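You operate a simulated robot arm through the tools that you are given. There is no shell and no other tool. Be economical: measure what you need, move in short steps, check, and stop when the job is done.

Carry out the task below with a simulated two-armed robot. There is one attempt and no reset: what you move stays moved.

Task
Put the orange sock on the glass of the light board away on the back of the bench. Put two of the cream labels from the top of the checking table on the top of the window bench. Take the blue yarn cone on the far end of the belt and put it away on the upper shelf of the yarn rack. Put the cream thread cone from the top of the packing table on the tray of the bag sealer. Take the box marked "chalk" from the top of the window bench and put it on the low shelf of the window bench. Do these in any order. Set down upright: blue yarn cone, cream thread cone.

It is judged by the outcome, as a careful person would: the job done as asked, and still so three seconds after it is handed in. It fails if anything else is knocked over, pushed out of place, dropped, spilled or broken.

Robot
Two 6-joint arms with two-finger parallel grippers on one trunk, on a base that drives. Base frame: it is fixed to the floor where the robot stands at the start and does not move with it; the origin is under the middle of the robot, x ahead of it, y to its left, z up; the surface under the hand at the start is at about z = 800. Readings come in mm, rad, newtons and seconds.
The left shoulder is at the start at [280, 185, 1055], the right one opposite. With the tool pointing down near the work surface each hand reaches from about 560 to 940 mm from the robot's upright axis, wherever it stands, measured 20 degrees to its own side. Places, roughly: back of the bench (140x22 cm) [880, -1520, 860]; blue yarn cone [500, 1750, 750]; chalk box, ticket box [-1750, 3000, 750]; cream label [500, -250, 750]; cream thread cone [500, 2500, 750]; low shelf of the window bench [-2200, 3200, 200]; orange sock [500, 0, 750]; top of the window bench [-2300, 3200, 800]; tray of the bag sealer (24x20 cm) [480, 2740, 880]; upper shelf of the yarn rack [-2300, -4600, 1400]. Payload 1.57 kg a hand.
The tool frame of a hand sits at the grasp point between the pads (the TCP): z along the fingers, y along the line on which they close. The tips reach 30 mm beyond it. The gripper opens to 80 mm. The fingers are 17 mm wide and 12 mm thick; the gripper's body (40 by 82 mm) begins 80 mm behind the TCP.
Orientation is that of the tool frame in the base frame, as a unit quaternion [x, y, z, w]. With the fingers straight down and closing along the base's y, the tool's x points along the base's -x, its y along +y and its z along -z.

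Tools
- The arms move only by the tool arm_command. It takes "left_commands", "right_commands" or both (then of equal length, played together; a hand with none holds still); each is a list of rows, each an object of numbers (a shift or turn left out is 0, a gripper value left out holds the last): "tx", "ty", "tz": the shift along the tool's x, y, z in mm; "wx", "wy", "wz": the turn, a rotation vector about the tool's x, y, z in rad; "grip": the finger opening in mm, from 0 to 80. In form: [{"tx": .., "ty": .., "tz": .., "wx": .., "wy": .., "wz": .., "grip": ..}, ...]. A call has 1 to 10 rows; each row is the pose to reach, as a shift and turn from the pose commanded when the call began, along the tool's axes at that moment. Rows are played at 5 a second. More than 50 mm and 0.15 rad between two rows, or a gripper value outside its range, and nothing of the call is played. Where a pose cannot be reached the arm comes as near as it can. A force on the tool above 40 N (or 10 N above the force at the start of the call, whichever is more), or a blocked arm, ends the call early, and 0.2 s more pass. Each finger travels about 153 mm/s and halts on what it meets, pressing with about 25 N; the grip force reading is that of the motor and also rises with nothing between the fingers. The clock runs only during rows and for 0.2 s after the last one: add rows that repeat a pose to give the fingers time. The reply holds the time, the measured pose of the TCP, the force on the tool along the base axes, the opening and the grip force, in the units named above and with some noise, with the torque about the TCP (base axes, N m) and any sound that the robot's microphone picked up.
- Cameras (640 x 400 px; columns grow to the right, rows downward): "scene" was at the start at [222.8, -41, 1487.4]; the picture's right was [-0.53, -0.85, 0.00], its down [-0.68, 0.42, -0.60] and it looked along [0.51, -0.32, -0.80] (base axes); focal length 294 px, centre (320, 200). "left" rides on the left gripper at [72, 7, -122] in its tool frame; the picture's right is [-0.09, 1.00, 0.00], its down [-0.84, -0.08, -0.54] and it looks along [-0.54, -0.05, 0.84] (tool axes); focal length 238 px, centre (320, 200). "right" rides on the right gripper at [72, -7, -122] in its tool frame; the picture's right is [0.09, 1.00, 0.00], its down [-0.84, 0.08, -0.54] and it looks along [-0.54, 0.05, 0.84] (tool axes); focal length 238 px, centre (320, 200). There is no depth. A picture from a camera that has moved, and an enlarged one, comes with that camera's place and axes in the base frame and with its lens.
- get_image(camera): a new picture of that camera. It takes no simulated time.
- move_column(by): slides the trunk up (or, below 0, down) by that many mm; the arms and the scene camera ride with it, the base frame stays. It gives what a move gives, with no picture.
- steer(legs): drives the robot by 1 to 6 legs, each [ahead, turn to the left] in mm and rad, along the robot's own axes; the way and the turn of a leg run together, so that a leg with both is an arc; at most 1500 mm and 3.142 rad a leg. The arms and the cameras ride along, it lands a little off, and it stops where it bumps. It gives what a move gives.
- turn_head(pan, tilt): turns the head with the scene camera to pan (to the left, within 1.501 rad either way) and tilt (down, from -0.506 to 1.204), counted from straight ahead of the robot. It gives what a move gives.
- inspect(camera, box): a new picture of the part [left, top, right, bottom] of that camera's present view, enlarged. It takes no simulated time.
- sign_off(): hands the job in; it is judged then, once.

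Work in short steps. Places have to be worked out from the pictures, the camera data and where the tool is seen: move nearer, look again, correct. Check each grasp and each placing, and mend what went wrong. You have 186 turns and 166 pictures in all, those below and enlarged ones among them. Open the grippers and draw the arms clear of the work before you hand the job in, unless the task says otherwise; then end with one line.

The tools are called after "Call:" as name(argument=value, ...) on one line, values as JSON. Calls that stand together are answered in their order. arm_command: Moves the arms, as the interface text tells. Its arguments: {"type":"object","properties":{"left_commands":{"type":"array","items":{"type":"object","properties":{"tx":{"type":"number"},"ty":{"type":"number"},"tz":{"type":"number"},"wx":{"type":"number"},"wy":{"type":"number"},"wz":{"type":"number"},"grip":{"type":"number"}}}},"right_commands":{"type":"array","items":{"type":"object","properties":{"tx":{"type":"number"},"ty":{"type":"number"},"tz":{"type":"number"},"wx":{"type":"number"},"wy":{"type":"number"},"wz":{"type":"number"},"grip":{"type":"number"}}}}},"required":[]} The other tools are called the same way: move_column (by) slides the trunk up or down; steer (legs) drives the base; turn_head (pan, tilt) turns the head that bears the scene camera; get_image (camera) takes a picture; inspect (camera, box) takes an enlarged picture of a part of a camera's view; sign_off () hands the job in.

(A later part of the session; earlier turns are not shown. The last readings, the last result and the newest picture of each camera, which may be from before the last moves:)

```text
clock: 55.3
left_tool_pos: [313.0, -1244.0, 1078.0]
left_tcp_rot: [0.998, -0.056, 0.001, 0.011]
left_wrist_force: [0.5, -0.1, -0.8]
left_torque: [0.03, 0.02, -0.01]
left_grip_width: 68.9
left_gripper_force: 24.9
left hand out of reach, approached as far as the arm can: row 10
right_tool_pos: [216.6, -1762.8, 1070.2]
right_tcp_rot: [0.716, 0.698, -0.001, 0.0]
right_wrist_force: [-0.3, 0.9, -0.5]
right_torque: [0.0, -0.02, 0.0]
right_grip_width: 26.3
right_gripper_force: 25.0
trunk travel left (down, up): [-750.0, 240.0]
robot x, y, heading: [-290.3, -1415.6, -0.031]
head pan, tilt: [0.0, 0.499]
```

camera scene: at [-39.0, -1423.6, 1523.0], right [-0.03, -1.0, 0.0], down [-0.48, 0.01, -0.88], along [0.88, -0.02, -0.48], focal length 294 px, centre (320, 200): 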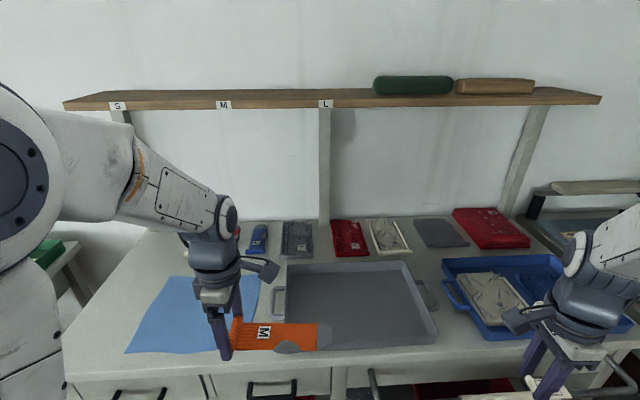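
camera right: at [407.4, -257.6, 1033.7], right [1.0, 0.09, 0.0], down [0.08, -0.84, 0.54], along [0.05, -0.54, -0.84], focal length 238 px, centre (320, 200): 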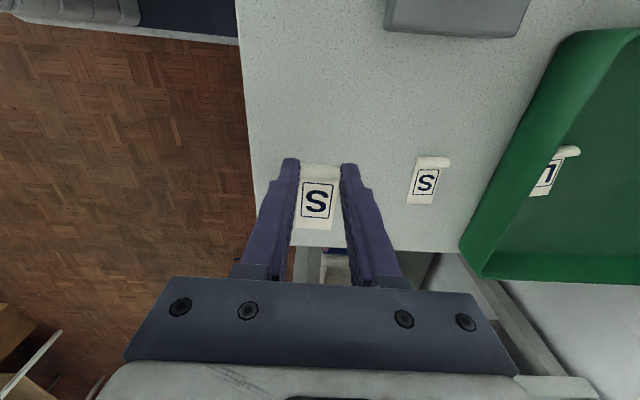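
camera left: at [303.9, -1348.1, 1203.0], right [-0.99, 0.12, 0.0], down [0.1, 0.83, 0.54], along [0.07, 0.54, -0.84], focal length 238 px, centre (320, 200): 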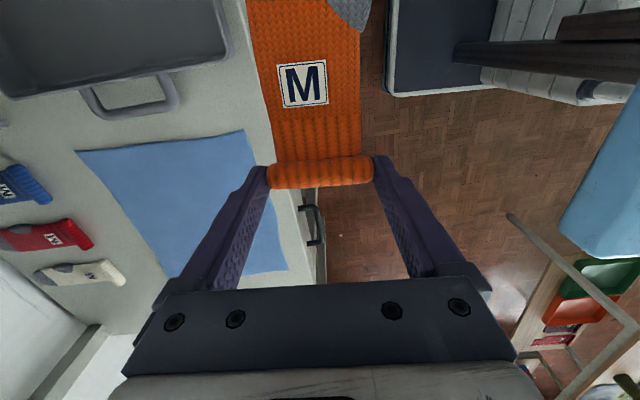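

The wrist nearly reaches it; with the hand further left it will. I shift the robot left to y≈-1160, then up to the bench at x≈30.

Call:
steer(legs=[[0, 1.6], [255, 0], [0, -1.53], [250, 0]])

Call:
get_image(camera="scene")

```text
clock: 66.1
left_tool_pos: [555.3, -924.8, 1078.3]
left_tcp_rot: [1.0, -0.015, 0.002, 0.012]
left_wrist_force: [-0.3, -0.4, -0.9]
left_torque: [0.0, -0.02, 0.05]
left_grip_width: 69.0
left_gripper_force: 25.1
right_tool_pos: [503.1, -1450.5, 1072.1]
right_tcp_rot: [0.686, 0.727, 0.0, 0.001]
right_wrist_force: [-0.4, 1.1, 0.5]
right_torque: [-0.04, 0.01, 0.03]
right_grip_width: 26.2
right_gripper_force: 25.4
trunk travel left (down, up): [-750.0, 240.0]
robot x, y, heading: [-31.6, -1143.2, 0.064]
head pan, tilt: [0.0, 0.499]
```

```text
135 pictures are left
camera scene: at [219.4, -1133.4, 1523.1], right [0.06, -1.0, 0.0], down [-0.48, -0.03, -0.88], along [0.88, 0.05, -0.48], focal length 294 px, centre (320, 200)
```

scene: 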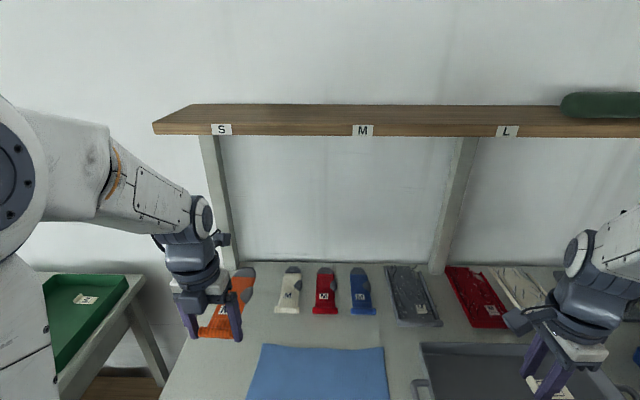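

Clear view: free spot at y≈-905, left of cream sock, right of the post. I drive 60 mm closer and extend the left hand over the spot.

Call:
steer(legs=[[60, -0.03]])

Call:
arm_command(left_commands=[{"tx": 25, "tz": 15}, {"tx": 50, "tz": 30}, {"tx": 75, "tz": 45}, {"tx": 100, "tz": 60}, {"tx": 125, "tz": 75}, {"tx": 150, "tz": 90}, {"tx": 160, "tz": 105}, {"tx": 160, "tz": 110}])

Call:
get_image(camera="scene")

```text
clock: 67.1
left_tool_pos: [622.6, -939.2, 1078.8]
left_tcp_rot: [0.999, -0.029, 0.003, 0.012]
left_wrist_force: [-0.2, -1.3, -0.2]
left_torque: [-0.01, 0.02, 0.04]
left_grip_width: 68.8
left_gripper_force: 24.8
right_tool_pos: [556.0, -1461.9, 1071.1]
right_tcp_rot: [0.698, 0.716, -0.001, 0.0]
right_wrist_force: [0.6, -0.2, -0.6]
right_torque: [-0.01, -0.02, 0.0]
right_grip_width: 26.1
right_gripper_force: 25.2
trunk travel left (down, up): [-750.0, 240.0]
robot x, y, heading: [31.5, -1143.4, 0.033]
head pan, tilt: [0.0, 0.499]
```

```text
clock: 68.9
left_tool_pos: [783.6, -943.6, 969.8]
left_tcp_rot: [0.999, -0.034, 0.002, 0.017]
left_wrist_force: [-0.3, 0.4, 0.1]
left_torque: [-0.03, -0.02, 0.02]
left_grip_width: 68.8
left_gripper_force: 24.8
left hand out of reach, approached as far as the arm can: row 5, 6, 7, 8
right_tool_pos: [555.4, -1461.7, 1070.9]
right_tcp_rot: [0.698, 0.716, -0.001, 0.0]
right_wrist_force: [-0.2, -0.1, 0.0]
right_torque: [-0.01, 0.02, 0.01]
right_grip_width: 26.4
right_gripper_force: 24.8
trunk travel left (down, up): [-750.0, 240.0]
robot x, y, heading: [30.8, -1143.8, 0.031]
head pan, tilt: [0.0, 0.499]
```

```text
134 pictures are left
camera scene: at [281.0, -1137.9, 1523.0], right [0.03, -1.0, 0.0], down [-0.48, -0.01, -0.88], along [0.88, 0.03, -0.48], focal length 294 px, centre (320, 200)
```

scene: 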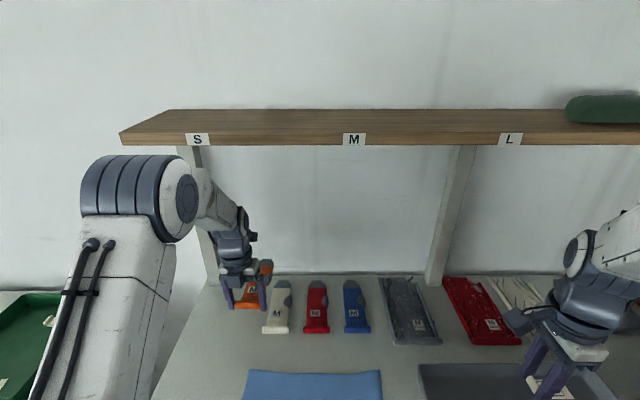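

Position is nearly right; the wrist limit leaves it 40 mm to the right and 4° off. Turning the base left by 0.055 rad fixes both, then I look with the hand camera.

Call:
steer(legs=[[0, 0.055]])

Call:
get_image(camera="left")

Call:
inspect(camera="scene", box=[140, 210, 340, 335])

```text
clock: 69.7
left_tool_pos: [771.1, -901.6, 969.2]
left_tcp_rot: [1.0, -0.004, 0.003, 0.017]
left_wrist_force: [-0.3, 0.8, -0.9]
left_torque: [0.01, 0.03, 0.0]
left_grip_width: 68.6
left_gripper_force: 24.7
right_tool_pos: [573.2, -1432.4, 1071.4]
right_tcp_rot: [0.677, 0.736, 0.0, 0.0]
right_wrist_force: [-0.4, 0.4, -1.2]
right_torque: [0.06, 0.01, 0.01]
right_grip_width: 26.0
right_gripper_force: 24.7
trunk travel left (down, up): [-750.0, 240.0]
robot x, y, heading: [31.0, -1142.9, 0.082]
head pan, tilt: [0.0, 0.499]
```

```text
133 pictures are left
camera left: at [841.2, -906.6, 1092.6], right [-0.1, -0.99, 0.03], down [-0.84, 0.1, 0.53], along [-0.53, 0.03, -0.84], focal length 238 px, centre (320, 200)
```

left: 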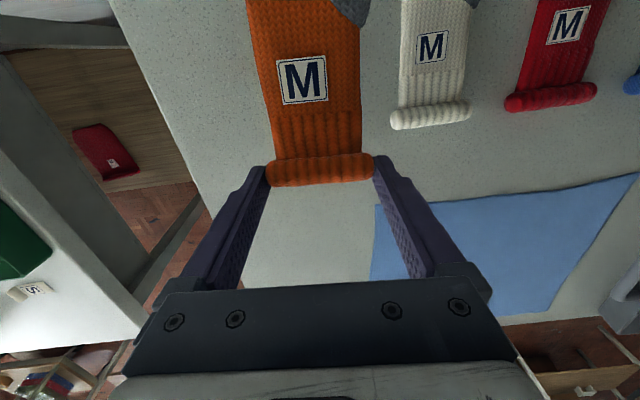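

```text
3.20 times, centred on (240, 272) of scene
camera zoom: at [280.1, -1124.4, 1523.0], right [0.09, -1.0, 0.0], down [-0.48, -0.04, -0.88], along [0.87, 0.08, -0.48], focal length 940 px, centre (576, -32)
```

zoom: 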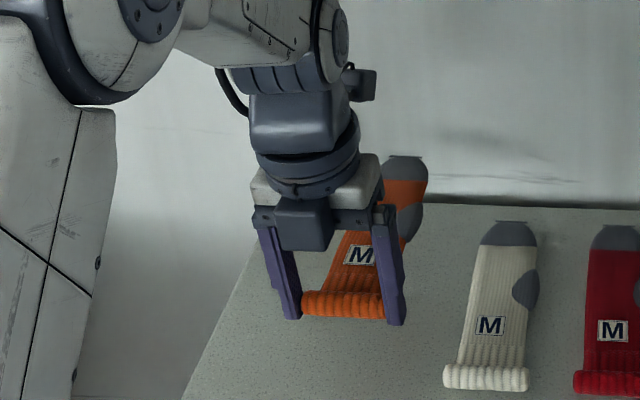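

Sock is over the free spot, toe to the wall. I lower it until contact with the bench.

Call:
arm_command(left_commands=[{"tz": 30}, {"tz": 55}, {"tz": 68}, {"tz": 72}, {"tz": 75}, {"tz": 78}, {"tz": 81}, {"tz": 83}])

Call:
inspect(camera="scene", box=[140, 210, 340, 335])

```text
clock: 71.5
left_tool_pos: [772.5, -904.6, 891.1]
left_tcp_rot: [1.0, -0.005, 0.006, 0.016]
left_wrist_force: [-9.7, -1.4, 18.4]
left_torque: [0.82, 0.39, 0.38]
left_grip_width: 69.1
left_gripper_force: 24.9
right_tool_pos: [571.5, -1433.0, 1071.3]
right_tcp_rot: [0.676, 0.737, 0.0, 0.001]
right_wrist_force: [0.9, 0.0, -1.1]
right_torque: [0.02, -0.03, -0.01]
right_grip_width: 26.0
right_gripper_force: 24.3
trunk travel left (down, up): [-750.0, 240.0]
robot x, y, heading: [34.0, -1141.6, 0.087]
head pan, tilt: [0.0, 0.499]
stopped in row 8 (left hand): the force on the tool passed its limit at 43 N (the readings are from after the stop); the commanded pose is now the measured one
```

```text
3.20 times, centred on (240, 272) of scene
camera zoom: at [278.3, -1124.5, 1523.3], right [0.09, -1.0, 0.0], down [-0.48, -0.04, -0.88], along [0.88, 0.08, -0.48], focal length 940 px, centre (576, -32)
```

zoom: 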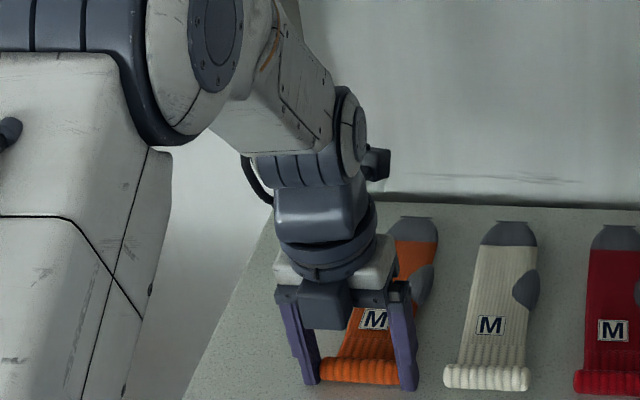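

The sock is down on the bench, in line with the others. I open and rise straight up.

Call:
arm_command(left_commands=[{"tz": -1, "grip": 80}, {"tz": -1, "grip": 80}, {"tz": -2}, {"tz": -30}, {"tz": -70}, {"tz": -110}, {"tz": -150}, {"tz": -180}])

Call:
get_image(camera="left")

```text
clock: 73.3
left_tool_pos: [771.5, -897.8, 1068.0]
left_tcp_rot: [1.0, -0.007, 0.005, 0.017]
left_wrist_force: [-0.3, 0.4, -0.3]
left_torque: [0.0, 0.0, -0.01]
left_grip_width: 80.0
left_gripper_force: 0.0
right_tool_pos: [572.6, -1433.4, 1071.4]
right_tcp_rot: [0.677, 0.736, 0.0, 0.001]
right_wrist_force: [-0.4, -0.1, -0.1]
right_torque: [0.0, 0.02, 0.03]
right_grip_width: 26.5
right_gripper_force: 24.8
trunk travel left (down, up): [-750.0, 240.0]
robot x, y, heading: [30.7, -1141.5, 0.087]
head pan, tilt: [0.0, 0.499]
```

```text
130 pictures are left
camera left: at [840.8, -902.6, 1192.0], right [-0.11, -0.99, 0.03], down [-0.84, 0.11, 0.53], along [-0.53, 0.03, -0.85], focal length 238 px, centre (320, 200)
```

left: 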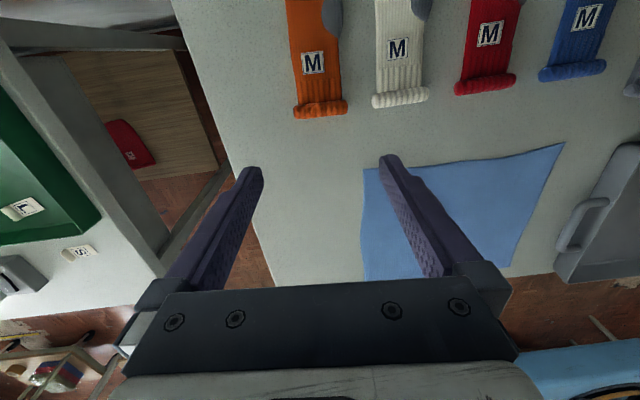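

The sock lies neatly in the row. I back off, rotate the left wrist back 90°, and go to the checking table for the second S label at about (534, -345).

Call:
steer(legs=[[-330, -0.087], [0, 1.571], [590, 0], [0, -1.571], [120, 0]])

Call:
arm_command(left_commands=[{"wz": 0.15}, {"wz": 0.3}, {"wz": 0.45}, {"wz": 0.6}, {"wz": 0.75}, {"wz": 0.9}, {"wz": 1.05}, {"wz": 1.2}, {"wz": 1.35}, {"wz": 1.5}])

Call:
get_image(camera="left")

```text
clock: 87.1
left_tool_pos: [605.8, -448.5, 1068.1]
left_tcp_rot: [0.996, -0.09, 0.005, 0.018]
left_wrist_force: [0.3, 0.5, -0.3]
left_torque: [0.01, -0.04, 0.01]
left_grip_width: 79.7
left_gripper_force: 0.0
right_tool_pos: [322.6, -942.4, 1070.8]
right_tcp_rot: [0.735, 0.678, -0.001, 0.001]
right_wrist_force: [0.5, 0.0, 0.0]
right_torque: [-0.01, -0.03, -0.01]
right_grip_width: 26.2
right_gripper_force: 24.6
trunk travel left (down, up): [-750.0, 240.0]
robot x, y, heading: [-167.2, -570.0, -0.077]
head pan, tilt: [0.0, 0.499]
```

```text
clock: 89.3
left_tool_pos: [605.9, -449.0, 1066.6]
left_tcp_rot: [-0.667, 0.745, -0.016, -0.01]
left_wrist_force: [0.3, -0.2, 0.5]
left_torque: [0.01, 0.02, 0.02]
left_grip_width: 80.1
left_gripper_force: 0.1
right_tool_pos: [321.3, -944.1, 1071.4]
right_tcp_rot: [0.735, 0.678, -0.001, 0.001]
right_wrist_force: [-0.3, -0.6, -0.4]
right_torque: [0.02, 0.0, -0.04]
right_grip_width: 26.4
right_gripper_force: 25.4
trunk travel left (down, up): [-750.0, 240.0]
robot x, y, heading: [-166.3, -567.8, -0.077]
head pan, tilt: [0.0, 0.499]
```

```text
129 pictures are left
camera left: at [590.5, -515.6, 1193.4], right [-0.98, 0.2, -0.01], down [0.17, 0.84, 0.51], along [0.12, 0.5, -0.86], focal length 238 px, centre (320, 200)
```

left: 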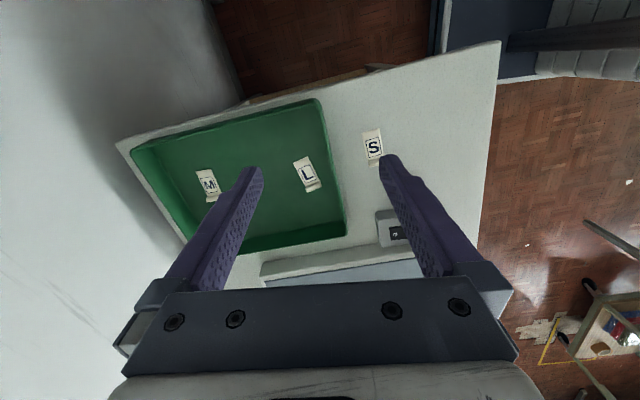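

The second S label's roll is at about (536, -348). I move over it, straightening the wrist, to z≈900.

Call:
arm_command(left_commands=[{"tx": -20, "ty": 16, "tz": 25, "wz": -0.05, "wy": -0.02}, {"tx": -40, "ty": 32, "tz": 55, "wz": -0.11, "wy": -0.037}, {"tx": -60, "ty": 48, "tz": 85, "wz": -0.11, "wy": -0.037}, {"tx": -80, "ty": 65, "tz": 120, "wz": -0.11, "wy": -0.037}, {"tx": -94, "ty": 81, "tz": 150, "wz": -0.11, "wy": -0.037, "grip": 50}, {"tx": -94, "ty": 81, "tz": 165, "wz": -0.11, "wy": -0.037}, {"tx": -94, "ty": 81, "tz": 165, "wz": -0.11, "wy": -0.037}])

Call:
get_image(camera="left")

```text
clock: 90.9
left_tool_pos: [534.2, -355.3, 898.7]
left_tcp_rot: [0.708, -0.707, 0.004, -0.002]
left_wrist_force: [0.0, -0.1, -0.6]
left_torque: [0.04, 0.01, -0.04]
left_grip_width: 50.0
left_gripper_force: 0.1
right_tool_pos: [323.5, -942.7, 1070.7]
right_tcp_rot: [0.735, 0.678, -0.001, 0.001]
right_wrist_force: [-0.4, -0.8, -0.8]
right_torque: [-0.03, -0.01, -0.02]
right_grip_width: 26.0
right_gripper_force: 24.8
trunk travel left (down, up): [-750.0, 240.0]
robot x, y, heading: [-161.5, -569.5, -0.072]
head pan, tilt: [0.0, 0.499]
```

```text
128 pictures are left
camera left: at [526.5, -427.7, 1021.5], right [-1.0, 0.09, -0.01], down [0.07, 0.84, 0.54], along [0.06, 0.54, -0.84], focal length 238 px, centre (320, 200)
```

left: 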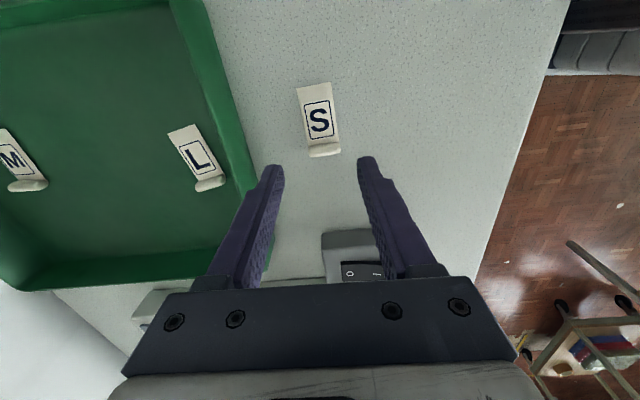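

The roll is at (532, -343), tray rim clear by ~25 mm. I correct by 12 mm and lower to the table, then close.

Call:
arm_command(left_commands=[{"tx": -12, "ty": 2, "tz": 25}, {"tx": -12, "ty": 2, "tz": 50}, {"tx": -12, "ty": 2, "tz": 62}, {"tx": -12, "ty": 2, "tz": 66}, {"tx": -12, "ty": 2, "tz": 66}])

Call:
get_image(camera="left")

```text
clock: 92.1
left_tool_pos: [535.2, -341.8, 834.7]
left_tcp_rot: [0.707, -0.707, 0.004, -0.003]
left_wrist_force: [0.8, -0.6, -0.5]
left_torque: [0.0, 0.01, -0.04]
left_grip_width: 49.9
left_gripper_force: 0.1
right_tool_pos: [321.7, -942.8, 1071.5]
right_tcp_rot: [0.735, 0.678, 0.0, 0.0]
right_wrist_force: [0.3, 0.5, 0.0]
right_torque: [0.05, 0.01, 0.01]
right_grip_width: 26.3
right_gripper_force: 24.8
trunk travel left (down, up): [-750.0, 240.0]
robot x, y, heading: [-165.6, -570.5, -0.077]
head pan, tilt: [0.0, 0.499]
```

```text
127 pictures are left
camera left: at [526.1, -414.2, 957.6], right [-1.0, 0.09, -0.01], down [0.07, 0.84, 0.54], along [0.06, 0.54, -0.84], focal length 238 px, centre (320, 200)
```

left: 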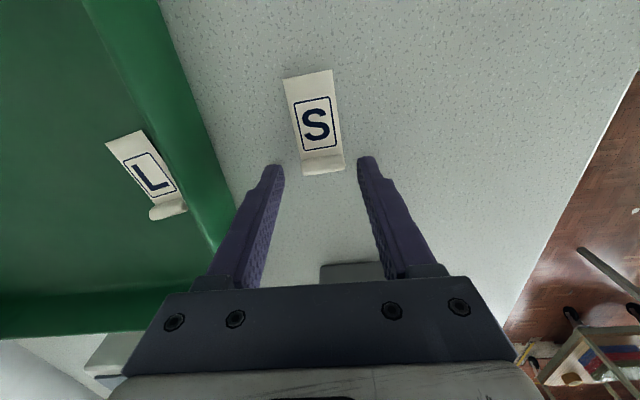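

Well aligned; a few mm lower, close, and lift.

Call:
arm_command(left_commands=[{"tz": 2}, {"tz": 3}, {"tz": 3, "grip": 35}, {"tz": 3, "grip": 20}, {"tz": 3, "grip": 20}, {"tz": 3, "grip": 20}, {"tz": -10}, {"tz": -50}, {"tz": -90}, {"tz": -90}])

Call:
get_image(camera="left")

```text
clock: 94.3
left_tool_pos: [533.8, -335.4, 923.3]
left_tcp_rot: [0.708, -0.706, 0.002, -0.003]
left_wrist_force: [-0.4, 0.2, 0.4]
left_torque: [-0.01, -0.03, -0.01]
left_grip_width: 26.3
left_gripper_force: 24.4
right_tool_pos: [321.7, -943.1, 1071.7]
right_tcp_rot: [0.736, 0.677, 0.0, 0.001]
right_wrist_force: [0.4, 0.0, -0.5]
right_torque: [0.0, -0.04, 0.01]
right_grip_width: 26.3
right_gripper_force: 24.5
trunk travel left (down, up): [-750.0, 240.0]
robot x, y, heading: [-168.0, -568.4, -0.076]
head pan, tilt: [0.0, 0.499]
```

```text
126 pictures are left
camera left: at [525.6, -408.9, 1046.2], right [-1.0, 0.09, -0.01], down [0.07, 0.84, 0.54], along [0.06, 0.54, -0.84], focal length 238 px, centre (320, 200)
```

left: 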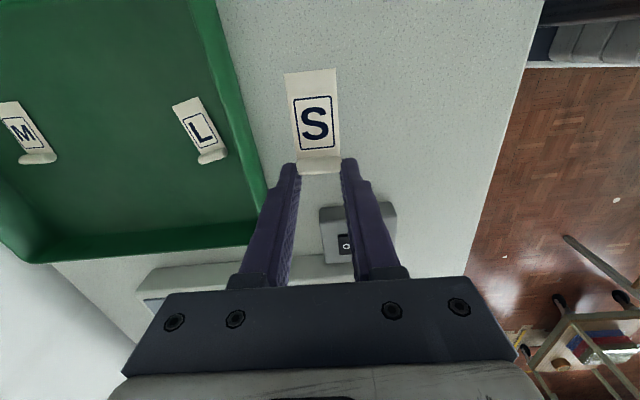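

Both labels are held. I raise the left hand, back up and turn towards +y to look at the way to the window bench.

Call:
arm_command(left_commands=[{"tz": -50}, {"tz": -100}, {"tz": -150}, {"tz": -150}])

Call:
steer(legs=[[-150, 0.077], [0, 1.571]])

Call:
turn_head(pan=0.3, tilt=0.35)

Call:
get_image(camera="scene")

```text
clock: 95.3
left_tool_pos: [531.4, -339.0, 1073.5]
left_tcp_rot: [0.708, -0.706, 0.003, -0.002]
left_wrist_force: [0.3, 0.4, 0.4]
left_torque: [-0.02, -0.01, -0.02]
left_grip_width: 26.2
left_gripper_force: 24.8
right_tool_pos: [321.8, -942.2, 1071.4]
right_tcp_rot: [0.736, 0.677, 0.0, 0.0]
right_wrist_force: [0.7, 0.5, 0.2]
right_torque: [-0.01, 0.01, -0.02]
right_grip_width: 26.0
right_gripper_force: 25.5
trunk travel left (down, up): [-750.0, 240.0]
robot x, y, heading: [-167.8, -571.2, -0.078]
head pan, tilt: [0.0, 0.499]
```

```text
clock: 100.4
left_tool_pos: [-574.3, 122.8, 1072.2]
left_tcp_rot: [1.0, 0.022, 0.0, -0.005]
left_wrist_force: [-0.3, 1.1, 0.4]
left_torque: [-0.04, 0.01, -0.03]
left_grip_width: 26.2
left_gripper_force: 24.7
right_tool_pos: [39.1, -59.7, 1070.4]
right_tcp_rot: [0.019, 1.0, 0.0, 0.0]
right_wrist_force: [0.0, 0.0, -0.6]
right_torque: [0.02, -0.03, 0.04]
right_grip_width: 26.2
right_gripper_force: 25.2
trunk travel left (down, up): [-750.0, 240.0]
robot x, y, heading: [-315.6, -566.1, 1.536]
head pan, tilt: [0.0, 0.499]
```

```text
clock: 101.2
left_tool_pos: [-575.0, 123.7, 1072.9]
left_tcp_rot: [1.0, 0.022, 0.0, -0.004]
left_wrist_force: [0.4, 1.2, 0.4]
left_torque: [0.0, -0.02, -0.01]
left_grip_width: 26.3
left_gripper_force: 25.3
right_tool_pos: [38.5, -60.2, 1070.6]
right_tcp_rot: [0.02, 1.0, -0.001, 0.001]
right_wrist_force: [-0.1, -0.1, 0.3]
right_torque: [-0.01, -0.03, -0.01]
right_grip_width: 25.9
right_gripper_force: 24.8
trunk travel left (down, up): [-750.0, 240.0]
robot x, y, heading: [-313.0, -563.8, 1.538]
head pan, tilt: [0.3, 0.351]
```

```text
125 pictures are left
camera scene: at [-333.3, -315.2, 1536.7], right [0.97, 0.26, 0.0], down [0.09, -0.33, -0.94], along [-0.25, 0.91, -0.34], focal length 294 px, centre (320, 200)
```

scene: 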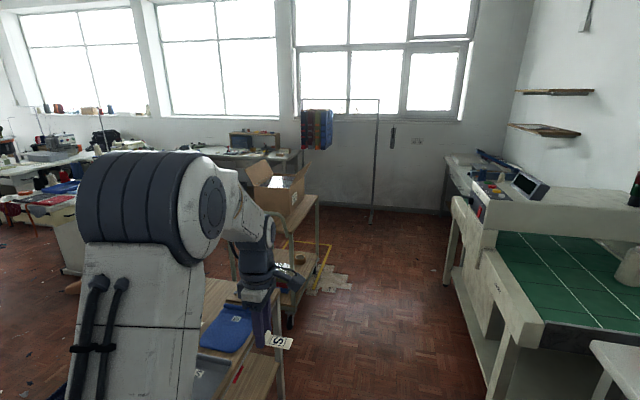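

The corridor between the carts (left) and the belt (right) is open. I drive up it to y≈1900 and look again.

Call:
steer(legs=[[0, 0.05], [1300, 0], [1150, 0]])

Call:
turn_head(pan=0.9, tilt=0.45)

Call:
get_image(camera="scene")

```text
clock: 113.8
left_tool_pos: [-551.4, 2610.9, 1073.4]
left_tcp_rot: [1.0, 0.026, -0.001, -0.005]
left_wrist_force: [-0.2, 0.5, -0.3]
left_torque: [0.01, 0.0, 0.01]
left_grip_width: 26.2
left_gripper_force: 25.1
right_tool_pos: [63.4, 2432.2, 1070.2]
right_tcp_rot: [0.016, 1.0, -0.001, 0.0]
right_wrist_force: [-0.5, 0.6, -0.7]
right_torque: [-0.02, 0.02, -0.01]
right_grip_width: 26.3
right_gripper_force: 24.6
trunk travel left (down, up): [-750.0, 240.0]
robot x, y, heading: [-285.4, 1930.2, 1.545]
head pan, tilt: [0.3, 0.351]
```

```text
clock: 114.8
left_tool_pos: [-552.0, 2610.6, 1074.2]
left_tcp_rot: [1.0, 0.026, 0.0, -0.005]
left_wrist_force: [-1.0, -1.3, 0.5]
left_torque: [0.03, 0.02, 0.02]
left_grip_width: 26.2
left_gripper_force: 25.3
right_tool_pos: [63.2, 2431.2, 1070.9]
right_tcp_rot: [0.017, 1.0, -0.001, 0.001]
right_wrist_force: [0.1, 0.4, -0.3]
right_torque: [-0.03, 0.01, 0.01]
right_grip_width: 26.5
right_gripper_force: 25.1
trunk travel left (down, up): [-750.0, 240.0]
robot x, y, heading: [-287.8, 1929.4, 1.543]
head pan, tilt: [0.901, 0.45]
```

```text
124 pictures are left
camera scene: at [-352.9, 2143.7, 1527.5], right [0.64, 0.77, 0.0], down [0.33, -0.28, -0.9], along [-0.69, 0.58, -0.44], focal length 294 px, centre (320, 200)
```

scene: 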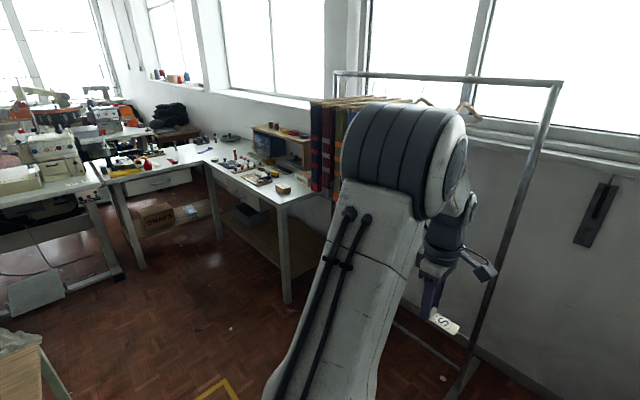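

The window bench spans x≈-2745..-1667 with its front at y≈2930. I go 370 further, turn left and drive past the cart's end toward it.

Call:
steer(legs=[[370, 0.03], [0, 1.57], [900, 0]])

Call:
turn_head(pan=-0.6, tilt=0.5)

Call:
get_image(camera="scene")

Call:
turn_head(pan=0.2, tilt=0.7)

Call:
get_image(camera="scene")

```text
clock: 125.4
left_tool_pos: [-1872.3, 1983.3, 1073.8]
left_tcp_rot: [0.669, 0.743, -0.003, -0.003]
left_wrist_force: [-0.3, -0.4, -0.3]
left_torque: [-0.03, -0.05, 0.02]
left_grip_width: 26.2
left_gripper_force: 24.7
right_tool_pos: [-1726.3, 2607.1, 1069.4]
right_tcp_rot: [0.714, -0.7, -0.001, 0.0]
right_wrist_force: [-0.3, 0.3, 0.2]
right_torque: [-0.02, 0.04, 0.01]
right_grip_width: 26.4
right_gripper_force: 24.9
trunk travel left (down, up): [-750.0, 240.0]
robot x, y, heading: [-1201.3, 2284.5, -3.119]
head pan, tilt: [0.901, 0.45]
```

```text
clock: 127.0
left_tool_pos: [-1873.1, 1983.2, 1074.1]
left_tcp_rot: [0.67, 0.743, -0.004, -0.003]
left_wrist_force: [-0.2, -0.2, 0.2]
left_torque: [0.0, -0.03, 0.01]
left_grip_width: 26.1
left_gripper_force: 24.3
right_tool_pos: [-1726.0, 2607.3, 1070.2]
right_tcp_rot: [0.714, -0.7, -0.001, -0.001]
right_wrist_force: [-0.3, -0.4, -0.7]
right_torque: [0.01, 0.0, 0.02]
right_grip_width: 26.2
right_gripper_force: 25.3
trunk travel left (down, up): [-750.0, 240.0]
robot x, y, heading: [-1199.1, 2287.1, -3.119]
head pan, tilt: [-0.6, 0.499]
```

```text
123 pictures are left
camera scene: at [-1439.2, 2328.6, 1523.1], right [0.54, 0.84, 0.0], down [0.4, -0.26, -0.88], along [-0.74, 0.48, -0.48], focal length 294 px, centre (320, 200)
```

scene: 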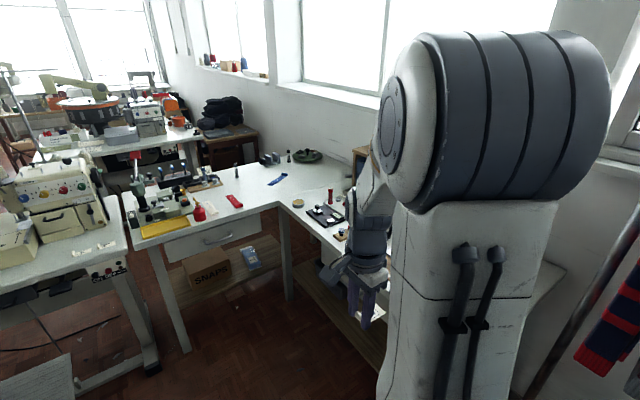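

```text
clock: 128.1
left_tool_pos: [-1871.9, 1983.8, 1073.3]
left_tcp_rot: [0.669, 0.743, -0.003, -0.003]
left_wrist_force: [0.1, -0.3, 0.4]
left_torque: [0.0, -0.02, -0.01]
left_grip_width: 26.4
left_gripper_force: 25.3
right_tool_pos: [-1726.1, 2606.4, 1070.4]
right_tcp_rot: [0.715, -0.699, 0.0, -0.001]
right_wrist_force: [-0.7, -0.3, 0.0]
right_torque: [0.0, 0.01, 0.01]
right_grip_width: 26.2
right_gripper_force: 25.1
trunk travel left (down, up): [-750.0, 240.0]
robot x, y, heading: [-1202.4, 2288.1, -3.118]
head pan, tilt: [0.201, 0.7]
```

```text
122 pictures are left
camera scene: at [-1445.6, 2260.2, 1505.4], right [-0.22, 0.97, 0.0], down [0.63, 0.14, -0.77], along [-0.75, -0.17, -0.64], focal length 294 px, centre (320, 200)
```

scene: 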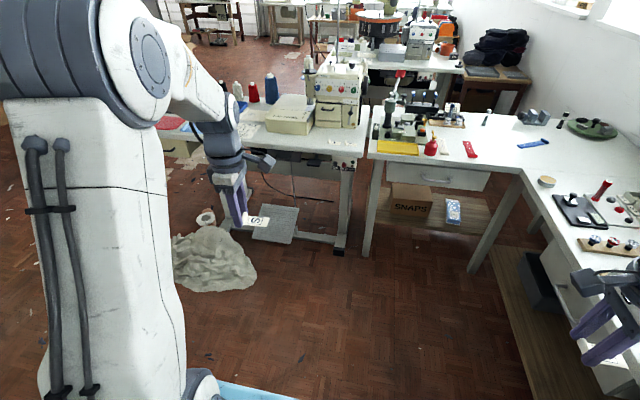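

Path ahead is clear. I drive 700 more and turn right to face the window bench.

Call:
steer(legs=[[700, 0], [0, -1.571]])

Call:
turn_head(pan=0, tilt=0.65)

Call:
get_image(camera="scene")

```text
clock: 135.9
left_tool_pos: [-2191.5, 2947.2, 1075.0]
left_tcp_rot: [0.999, 0.034, 0.0, -0.005]
left_wrist_force: [0.0, -0.5, 0.7]
left_torque: [-0.02, 0.01, 0.0]
left_grip_width: 26.2
left_gripper_force: 24.5
right_tool_pos: [-1575.4, 2778.2, 1070.6]
right_tcp_rot: [0.007, 1.0, -0.001, 0.001]
right_wrist_force: [-0.5, 0.5, -0.4]
right_torque: [0.01, 0.0, -0.01]
right_grip_width: 26.1
right_gripper_force: 25.3
trunk travel left (down, up): [-750.0, 240.0]
robot x, y, heading: [-1913.5, 2265.6, 1.558]
head pan, tilt: [0.201, 0.7]
```

```text
clock: 136.7
left_tool_pos: [-2191.9, 2947.6, 1073.4]
left_tcp_rot: [0.999, 0.034, 0.0, -0.005]
left_wrist_force: [-0.3, 0.6, -0.6]
left_torque: [0.0, -0.02, -0.03]
left_grip_width: 26.0
left_gripper_force: 25.2
right_tool_pos: [-1574.8, 2778.1, 1070.5]
right_tcp_rot: [0.008, 1.0, 0.0, 0.0]
right_wrist_force: [-0.2, -0.3, 1.3]
right_torque: [0.02, -0.01, 0.0]
right_grip_width: 26.4
right_gripper_force: 25.0
trunk travel left (down, up): [-750.0, 240.0]
robot x, y, heading: [-1920.6, 2264.8, 1.559]
head pan, tilt: [0.0, 0.649]
```

```text
121 pictures are left
camera scene: at [-1912.8, 2512.7, 1509.7], right [1.0, -0.01, 0.0], down [-0.01, -0.6, -0.8], along [0.01, 0.8, -0.6], focal length 294 px, centre (320, 200)
```

scene: 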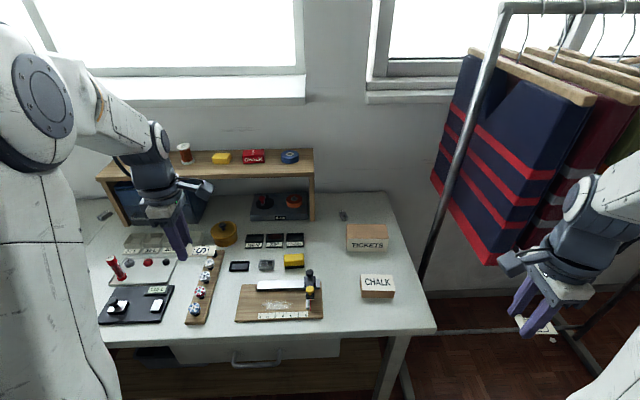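

The bench is clear to read: CHALK at about (-1745, 3030), TICKETS behind it, and a free strip along the front edge (y≈2950) between the board and the corner. I take the right hand's label to about (-1740, 2955).

Call:
arm_command(right_commands=[{"tx": 25, "ty": 25, "tz": 10}, {"tx": 50, "ty": 50, "tz": 20}, {"tx": 75, "ty": 75, "tz": 40}, {"tx": 100, "ty": 100, "tz": 60}, {"tx": 125, "ty": 125, "tz": 80}, {"tx": 150, "ty": 150, "tz": 100}, {"tx": 170, "ty": 174, "tz": 120}, {"tx": 170, "ty": 174, "tz": 140}, {"tx": 170, "ty": 174, "tz": 140}])

Call:
get_image(camera="right")

Call:
get_image(camera="scene")

```text
clock: 138.7
left_tool_pos: [-2191.8, 2948.6, 1072.8]
left_tcp_rot: [0.999, 0.034, 0.0, -0.005]
left_wrist_force: [0.0, 0.7, -0.2]
left_torque: [-0.01, 0.0, -0.03]
left_grip_width: 26.2
left_gripper_force: 25.3
right_tool_pos: [-1743.4, 2955.7, 932.4]
right_tcp_rot: [0.007, 1.0, 0.0, 0.001]
right_wrist_force: [0.4, -0.6, -0.4]
right_torque: [-0.04, -0.01, 0.0]
right_grip_width: 26.0
right_gripper_force: 25.2
trunk travel left (down, up): [-750.0, 240.0]
robot x, y, heading: [-1916.4, 2268.0, 1.557]
head pan, tilt: [0.0, 0.649]
```

```text
120 pictures are left
camera right: at [-1817.0, 2950.1, 1054.3], right [-0.08, 1.0, 0.0], down [0.84, 0.06, 0.54], along [0.54, 0.04, -0.84], focal length 238 px, centre (320, 200)
```

right: 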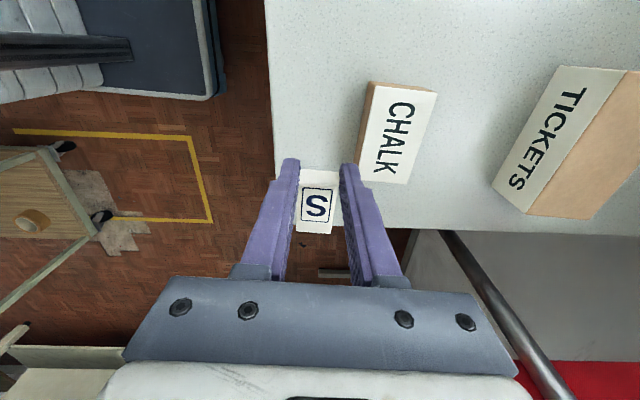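

```text
119 pictures are left
camera scene: at [-1912.8, 2512.8, 1509.7], right [1.0, -0.01, 0.0], down [-0.01, -0.6, -0.8], along [0.01, 0.8, -0.6], focal length 294 px, centre (320, 200)
```

scene: 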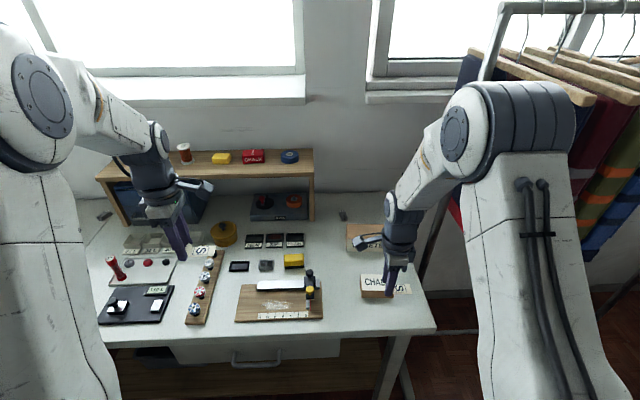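

Chalk box front is at y≈2995; to keep the opening finger clear I shift 13 mm toward the front edge and lower the label to the bench.

Call:
arm_command(right_commands=[{"ty": -13, "tz": 30}, {"ty": -13, "tz": 60}, {"ty": -13, "tz": 85}, {"ty": -13, "tz": 92}, {"ty": -13, "tz": 95}, {"ty": -13, "tz": 97}, {"ty": -13, "tz": 99}, {"ty": -13, "tz": 101}])

Call:
get_image(camera="right")

```text
clock: 140.5
left_tool_pos: [-2191.7, 2946.4, 1074.8]
left_tcp_rot: [0.999, 0.034, 0.0, -0.004]
left_wrist_force: [0.2, -0.5, 0.2]
left_torque: [0.04, 0.0, -0.02]
left_grip_width: 26.2
left_gripper_force: 25.2
right_tool_pos: [-1742.7, 2943.7, 831.7]
right_tcp_rot: [0.007, 1.0, 0.002, 0.002]
right_wrist_force: [-3.1, -2.4, 30.1]
right_torque: [-0.06, -0.09, -0.02]
right_grip_width: 26.9
right_gripper_force: 25.2
trunk travel left (down, up): [-750.0, 240.0]
robot x, y, heading: [-1916.7, 2268.0, 1.56]
head pan, tilt: [0.0, 0.649]
```

```text
118 pictures are left
camera right: at [-1814.8, 2936.6, 954.0], right [-0.08, 1.0, 0.0], down [0.84, 0.06, 0.54], along [0.54, 0.05, -0.84], focal length 238 px, centre (320, 200)
```

right: 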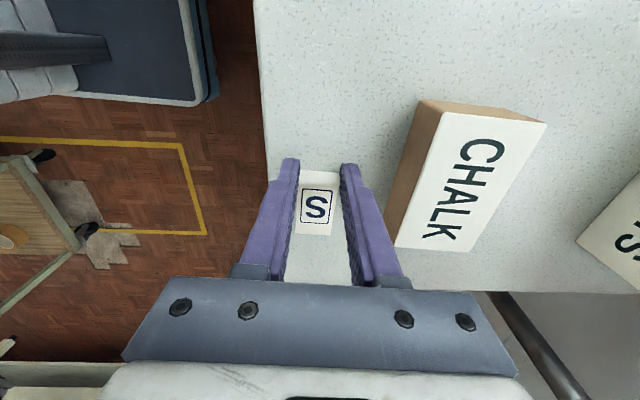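

It's on the bench. I open to 40 mm and rise straight up.

Call:
arm_command(right_commands=[{"tz": -1, "grip": 40}, {"tz": -1, "grip": 40}, {"tz": -2}, {"tz": -30}, {"tz": -80}, {"tz": -130}, {"tz": -180}, {"tz": -180}])

Call:
get_image(camera="right")

```text
clock: 142.3
left_tool_pos: [-2191.7, 2947.7, 1073.8]
left_tcp_rot: [0.999, 0.034, -0.001, -0.005]
left_wrist_force: [-0.3, -0.7, -1.0]
left_torque: [0.01, 0.06, 0.0]
left_grip_width: 26.3
left_gripper_force: 25.1
right_tool_pos: [-1743.8, 2938.8, 1010.1]
right_tcp_rot: [0.008, 1.0, 0.001, 0.001]
right_wrist_force: [0.1, 0.1, -0.5]
right_torque: [0.04, -0.02, 0.0]
right_grip_width: 40.3
right_gripper_force: 0.0
trunk travel left (down, up): [-750.0, 240.0]
robot x, y, heading: [-1911.5, 2265.1, 1.557]
head pan, tilt: [0.0, 0.649]
```

```text
117 pictures are left
camera right: at [-1816.5, 2934.3, 1131.9], right [-0.08, 1.0, 0.0], down [0.84, 0.06, 0.54], along [0.54, 0.04, -0.84], focal length 238 px, centre (320, 200)
```

right: 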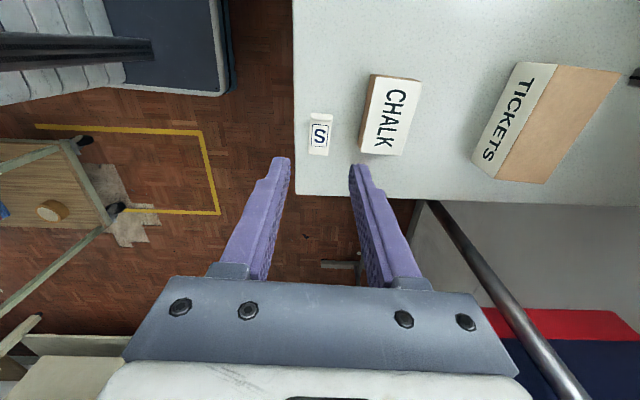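

Label one is placed. Next the chalk box: top at z≈847, centre about (-1751, 3022), 47 mm deep along y. I bring the right hand over it.

Call:
arm_command(right_commands=[{"tx": 4, "ty": 40, "tz": 0, "grip": 76}, {"tx": 8, "ty": 83, "tz": 20}, {"tx": 8, "ty": 83, "tz": 60}, {"tx": 8, "ty": 83, "tz": 95}, {"tx": 8, "ty": 83, "tz": 95}])

Call:
get_image(camera="right")

```text
clock: 143.5
left_tool_pos: [-2191.4, 2947.3, 1074.1]
left_tcp_rot: [0.999, 0.034, 0.0, -0.004]
left_wrist_force: [1.1, 0.6, 0.3]
left_torque: [0.02, -0.05, 0.0]
left_grip_width: 26.2
left_gripper_force: 25.0
right_tool_pos: [-1748.4, 3025.8, 915.2]
right_tcp_rot: [0.008, 1.0, 0.0, 0.001]
right_wrist_force: [0.5, -0.2, 0.2]
right_torque: [0.01, -0.04, -0.01]
right_grip_width: 75.9
right_gripper_force: 0.0
trunk travel left (down, up): [-750.0, 240.0]
robot x, y, heading: [-1914.7, 2266.2, 1.559]
head pan, tilt: [0.0, 0.649]
```

```text
116 pictures are left
camera right: at [-1821.5, 3020.3, 1036.6], right [-0.08, 1.0, 0.0], down [0.84, 0.06, 0.54], along [0.54, 0.04, -0.84], focal length 238 px, centre (320, 200)
```

right: 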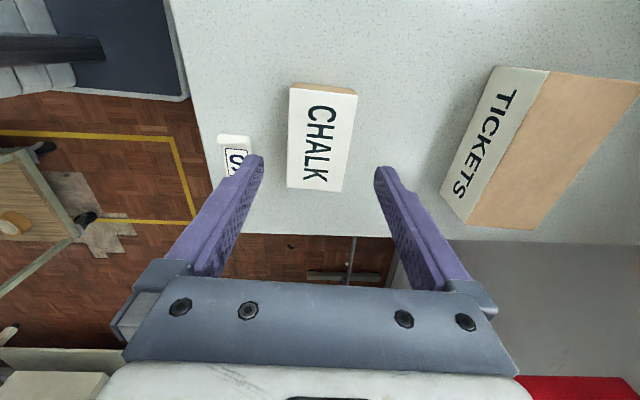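

Centred between the fingers. I shift 10 mm along the box, lower to z≈835 and close.

Call:
arm_command(right_commands=[{"tx": 10, "tz": 30}, {"tx": 10, "tz": 60}, {"tx": 10, "tz": 76}, {"tx": 10, "tz": 78, "grip": 60}, {"tx": 10, "tz": 78, "grip": 40}, {"tx": 10, "tz": 78, "grip": 35}, {"tx": 10, "tz": 78, "grip": 35}])

Call:
arm_command(right_commands=[{"tz": -20}, {"tz": -60}, {"tz": -110}, {"tz": -160}, {"tz": -200}, {"tz": -200}])

Call:
get_image(camera="right")

```text
clock: 145.1
left_tool_pos: [-2192.2, 2947.8, 1072.8]
left_tcp_rot: [0.999, 0.034, 0.0, -0.004]
left_wrist_force: [0.1, -0.3, -0.6]
left_torque: [0.02, -0.01, -0.01]
left_grip_width: 26.1
left_gripper_force: 25.5
right_tool_pos: [-1759.1, 3024.9, 836.5]
right_tcp_rot: [0.008, 1.0, 0.0, 0.001]
right_wrist_force: [-0.4, 0.3, -0.6]
right_torque: [0.03, 0.0, 0.03]
right_grip_width: 54.2
right_gripper_force: 24.6
trunk travel left (down, up): [-750.0, 240.0]
robot x, y, heading: [-1917.5, 2265.9, 1.565]
head pan, tilt: [0.0, 0.649]
```

```text
clock: 146.5
left_tool_pos: [-2192.5, 2947.3, 1074.2]
left_tcp_rot: [0.999, 0.034, 0.0, -0.004]
left_wrist_force: [0.2, -0.1, 0.3]
left_torque: [-0.01, 0.01, -0.04]
left_grip_width: 26.3
left_gripper_force: 24.9
right_tool_pos: [-1762.2, 3028.0, 1036.3]
right_tcp_rot: [0.008, 1.0, 0.0, 0.0]
right_wrist_force: [0.4, 0.2, -1.4]
right_torque: [0.03, -0.01, -0.01]
right_grip_width: 54.3
right_gripper_force: 24.8
trunk travel left (down, up): [-750.0, 240.0]
robot x, y, heading: [-1914.0, 2267.5, 1.559]
head pan, tilt: [0.0, 0.649]
```

```text
115 pictures are left
camera right: at [-1834.7, 3021.2, 1158.5], right [-0.08, 1.0, 0.0], down [0.84, 0.06, 0.54], along [0.54, 0.04, -0.84], focal length 238 px, centre (320, 200)
```

right: 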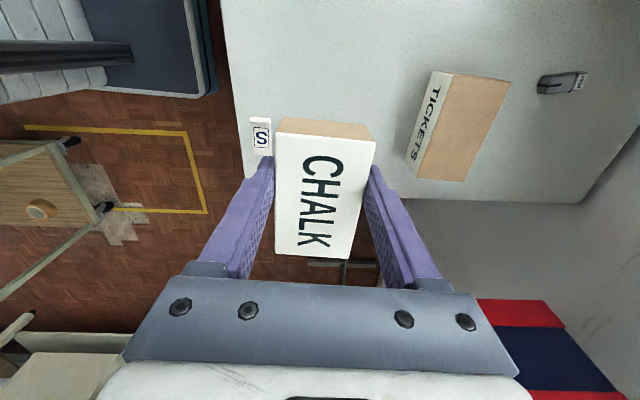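

Chalk box is in the right hand. I swing it back out of the way to the right and then bring the left label over the front strip.

Call:
arm_command(right_commands=[{"tx": -24, "ty": -31}, {"tx": -48, "ty": -62}, {"tx": -72, "ty": -93}, {"tx": -96, "ty": -124}, {"tx": -120, "ty": -155}, {"tx": -144, "ty": -186}, {"tx": -168, "ty": -217}, {"tx": -190, "ty": -247}])

Call:
arm_command(left_commands=[{"tx": 45, "ty": 4}, {"tx": 90, "ty": 8}, {"tx": 135, "ty": 12}, {"tx": 180, "ty": 16}, {"tx": 225, "ty": 20}, {"tx": 270, "ty": 24, "tz": 30}, {"tx": 310, "ty": 26, "tz": 70}, {"tx": 326, "ty": 26, "tz": 115}, {"tx": 326, "ty": 26, "tz": 150}, {"tx": 326, "ty": 26, "tz": 150}])

Call:
get_image(camera="left")

Call:
get_image(camera="scene")

```text
clock: 148.3
left_tool_pos: [-2192.3, 2947.4, 1073.7]
left_tcp_rot: [0.999, 0.034, 0.0, -0.005]
left_wrist_force: [0.0, 0.5, -0.7]
left_torque: [0.01, -0.01, -0.03]
left_grip_width: 26.3
left_gripper_force: 24.7
right_tool_pos: [-1572.4, 2771.8, 1037.3]
right_tcp_rot: [0.007, 1.0, -0.001, 0.001]
right_wrist_force: [-0.6, 0.3, -0.8]
right_torque: [0.01, -0.01, 0.01]
right_grip_width: 54.3
right_gripper_force: 25.1
trunk travel left (down, up): [-750.0, 240.0]
robot x, y, heading: [-1915.3, 2268.2, 1.56]
head pan, tilt: [0.0, 0.649]
```

```text
refused: row 6 steps farther than a row can; nothing moved
```

```text
114 pictures are left
camera left: at [-2120.5, 2943.6, 1195.9], right [-0.02, -1.0, -0.01], down [-0.84, 0.02, 0.54], along [-0.54, 0.02, -0.84], focal length 238 px, centre (320, 200)
```

left: 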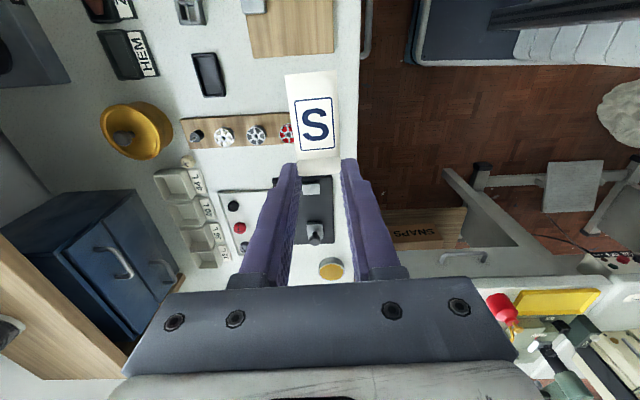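

```text
113 pictures are left
camera scene: at [-1912.9, 2512.9, 1509.7], right [1.0, -0.01, 0.0], down [-0.01, -0.6, -0.8], along [0.01, 0.8, -0.6], focal length 294 px, centre (320, 200)
```

scene: 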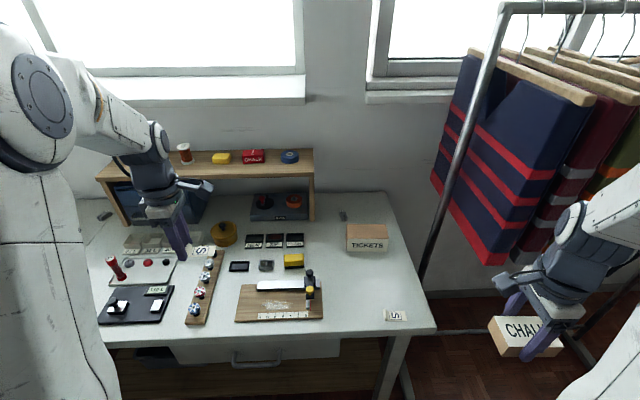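

Right side is clear and label one sits well. I repeat the left move with smaller steps.

Call:
arm_command(left_commands=[{"tx": 45, "ty": 4}, {"tx": 90, "ty": 8}, {"tx": 135, "ty": 12}, {"tx": 180, "ty": 16}, {"tx": 225, "ty": 20}, {"tx": 270, "ty": 24}, {"tx": 310, "ty": 26, "tz": 20}, {"tx": 326, "ty": 26, "tz": 60}, {"tx": 326, "ty": 26, "tz": 105}, {"tx": 326, "ty": 26, "tz": 145}])

Call:
get_image(camera="left")

```text
clock: 150.5
left_tool_pos: [-1865.4, 2944.8, 927.5]
left_tcp_rot: [0.999, 0.034, 0.0, -0.004]
left_wrist_force: [-0.3, -0.7, 0.1]
left_torque: [0.01, -0.03, 0.0]
left_grip_width: 26.5
left_gripper_force: 25.3
right_tool_pos: [-1572.3, 2773.1, 1036.8]
right_tcp_rot: [0.008, 1.0, 0.0, 0.0]
right_wrist_force: [-0.2, 0.1, -1.4]
right_torque: [0.0, 0.01, -0.01]
right_grip_width: 54.2
right_gripper_force: 25.0
trunk travel left (down, up): [-750.0, 240.0]
robot x, y, heading: [-1914.2, 2269.5, 1.556]
head pan, tilt: [0.0, 0.649]
```

```text
112 pictures are left
camera left: at [-1793.4, 2940.5, 1050.8], right [-0.02, -1.0, -0.01], down [-0.84, 0.02, 0.54], along [-0.54, 0.02, -0.84], focal length 238 px, centre (320, 200)
```

left: 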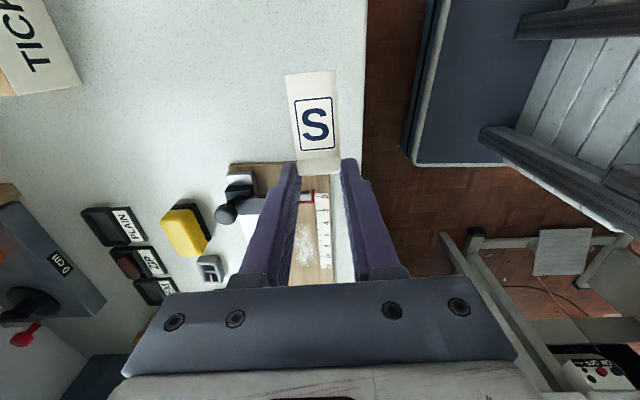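

Clear of the board. I shift 15 mm right and lower the label onto the bench.

Call:
arm_command(left_commands=[{"tx": 15, "tz": 40}, {"tx": 15, "tz": 75}, {"tx": 15, "tz": 88}, {"tx": 15, "tz": 91}, {"tx": 15, "tz": 93}, {"tx": 15, "tz": 95}, {"tx": 15, "tz": 97}])

Call:
get_image(camera="left")

```text
clock: 152.1
left_tool_pos: [-1850.3, 2947.1, 830.7]
left_tcp_rot: [0.999, 0.034, 0.0, -0.005]
left_wrist_force: [-0.2, -0.7, 0.6]
left_torque: [0.01, -0.08, 0.04]
left_grip_width: 26.5
left_gripper_force: 24.8
right_tool_pos: [-1571.9, 2772.4, 1036.4]
right_tcp_rot: [0.007, 1.0, 0.0, 0.0]
right_wrist_force: [0.7, -0.5, -1.3]
right_torque: [-0.02, 0.01, 0.0]
right_grip_width: 54.2
right_gripper_force: 25.0
trunk travel left (down, up): [-750.0, 240.0]
robot x, y, heading: [-1917.5, 2265.4, 1.557]
head pan, tilt: [0.0, 0.649]
```

```text
111 pictures are left
camera left: at [-1779.6, 2942.7, 953.6], right [-0.02, -1.0, -0.01], down [-0.84, 0.02, 0.54], along [-0.54, 0.02, -0.84], focal length 238 px, centre (320, 200)
```

left: 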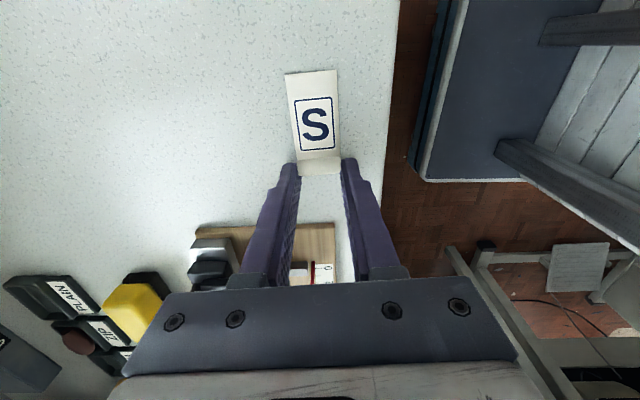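

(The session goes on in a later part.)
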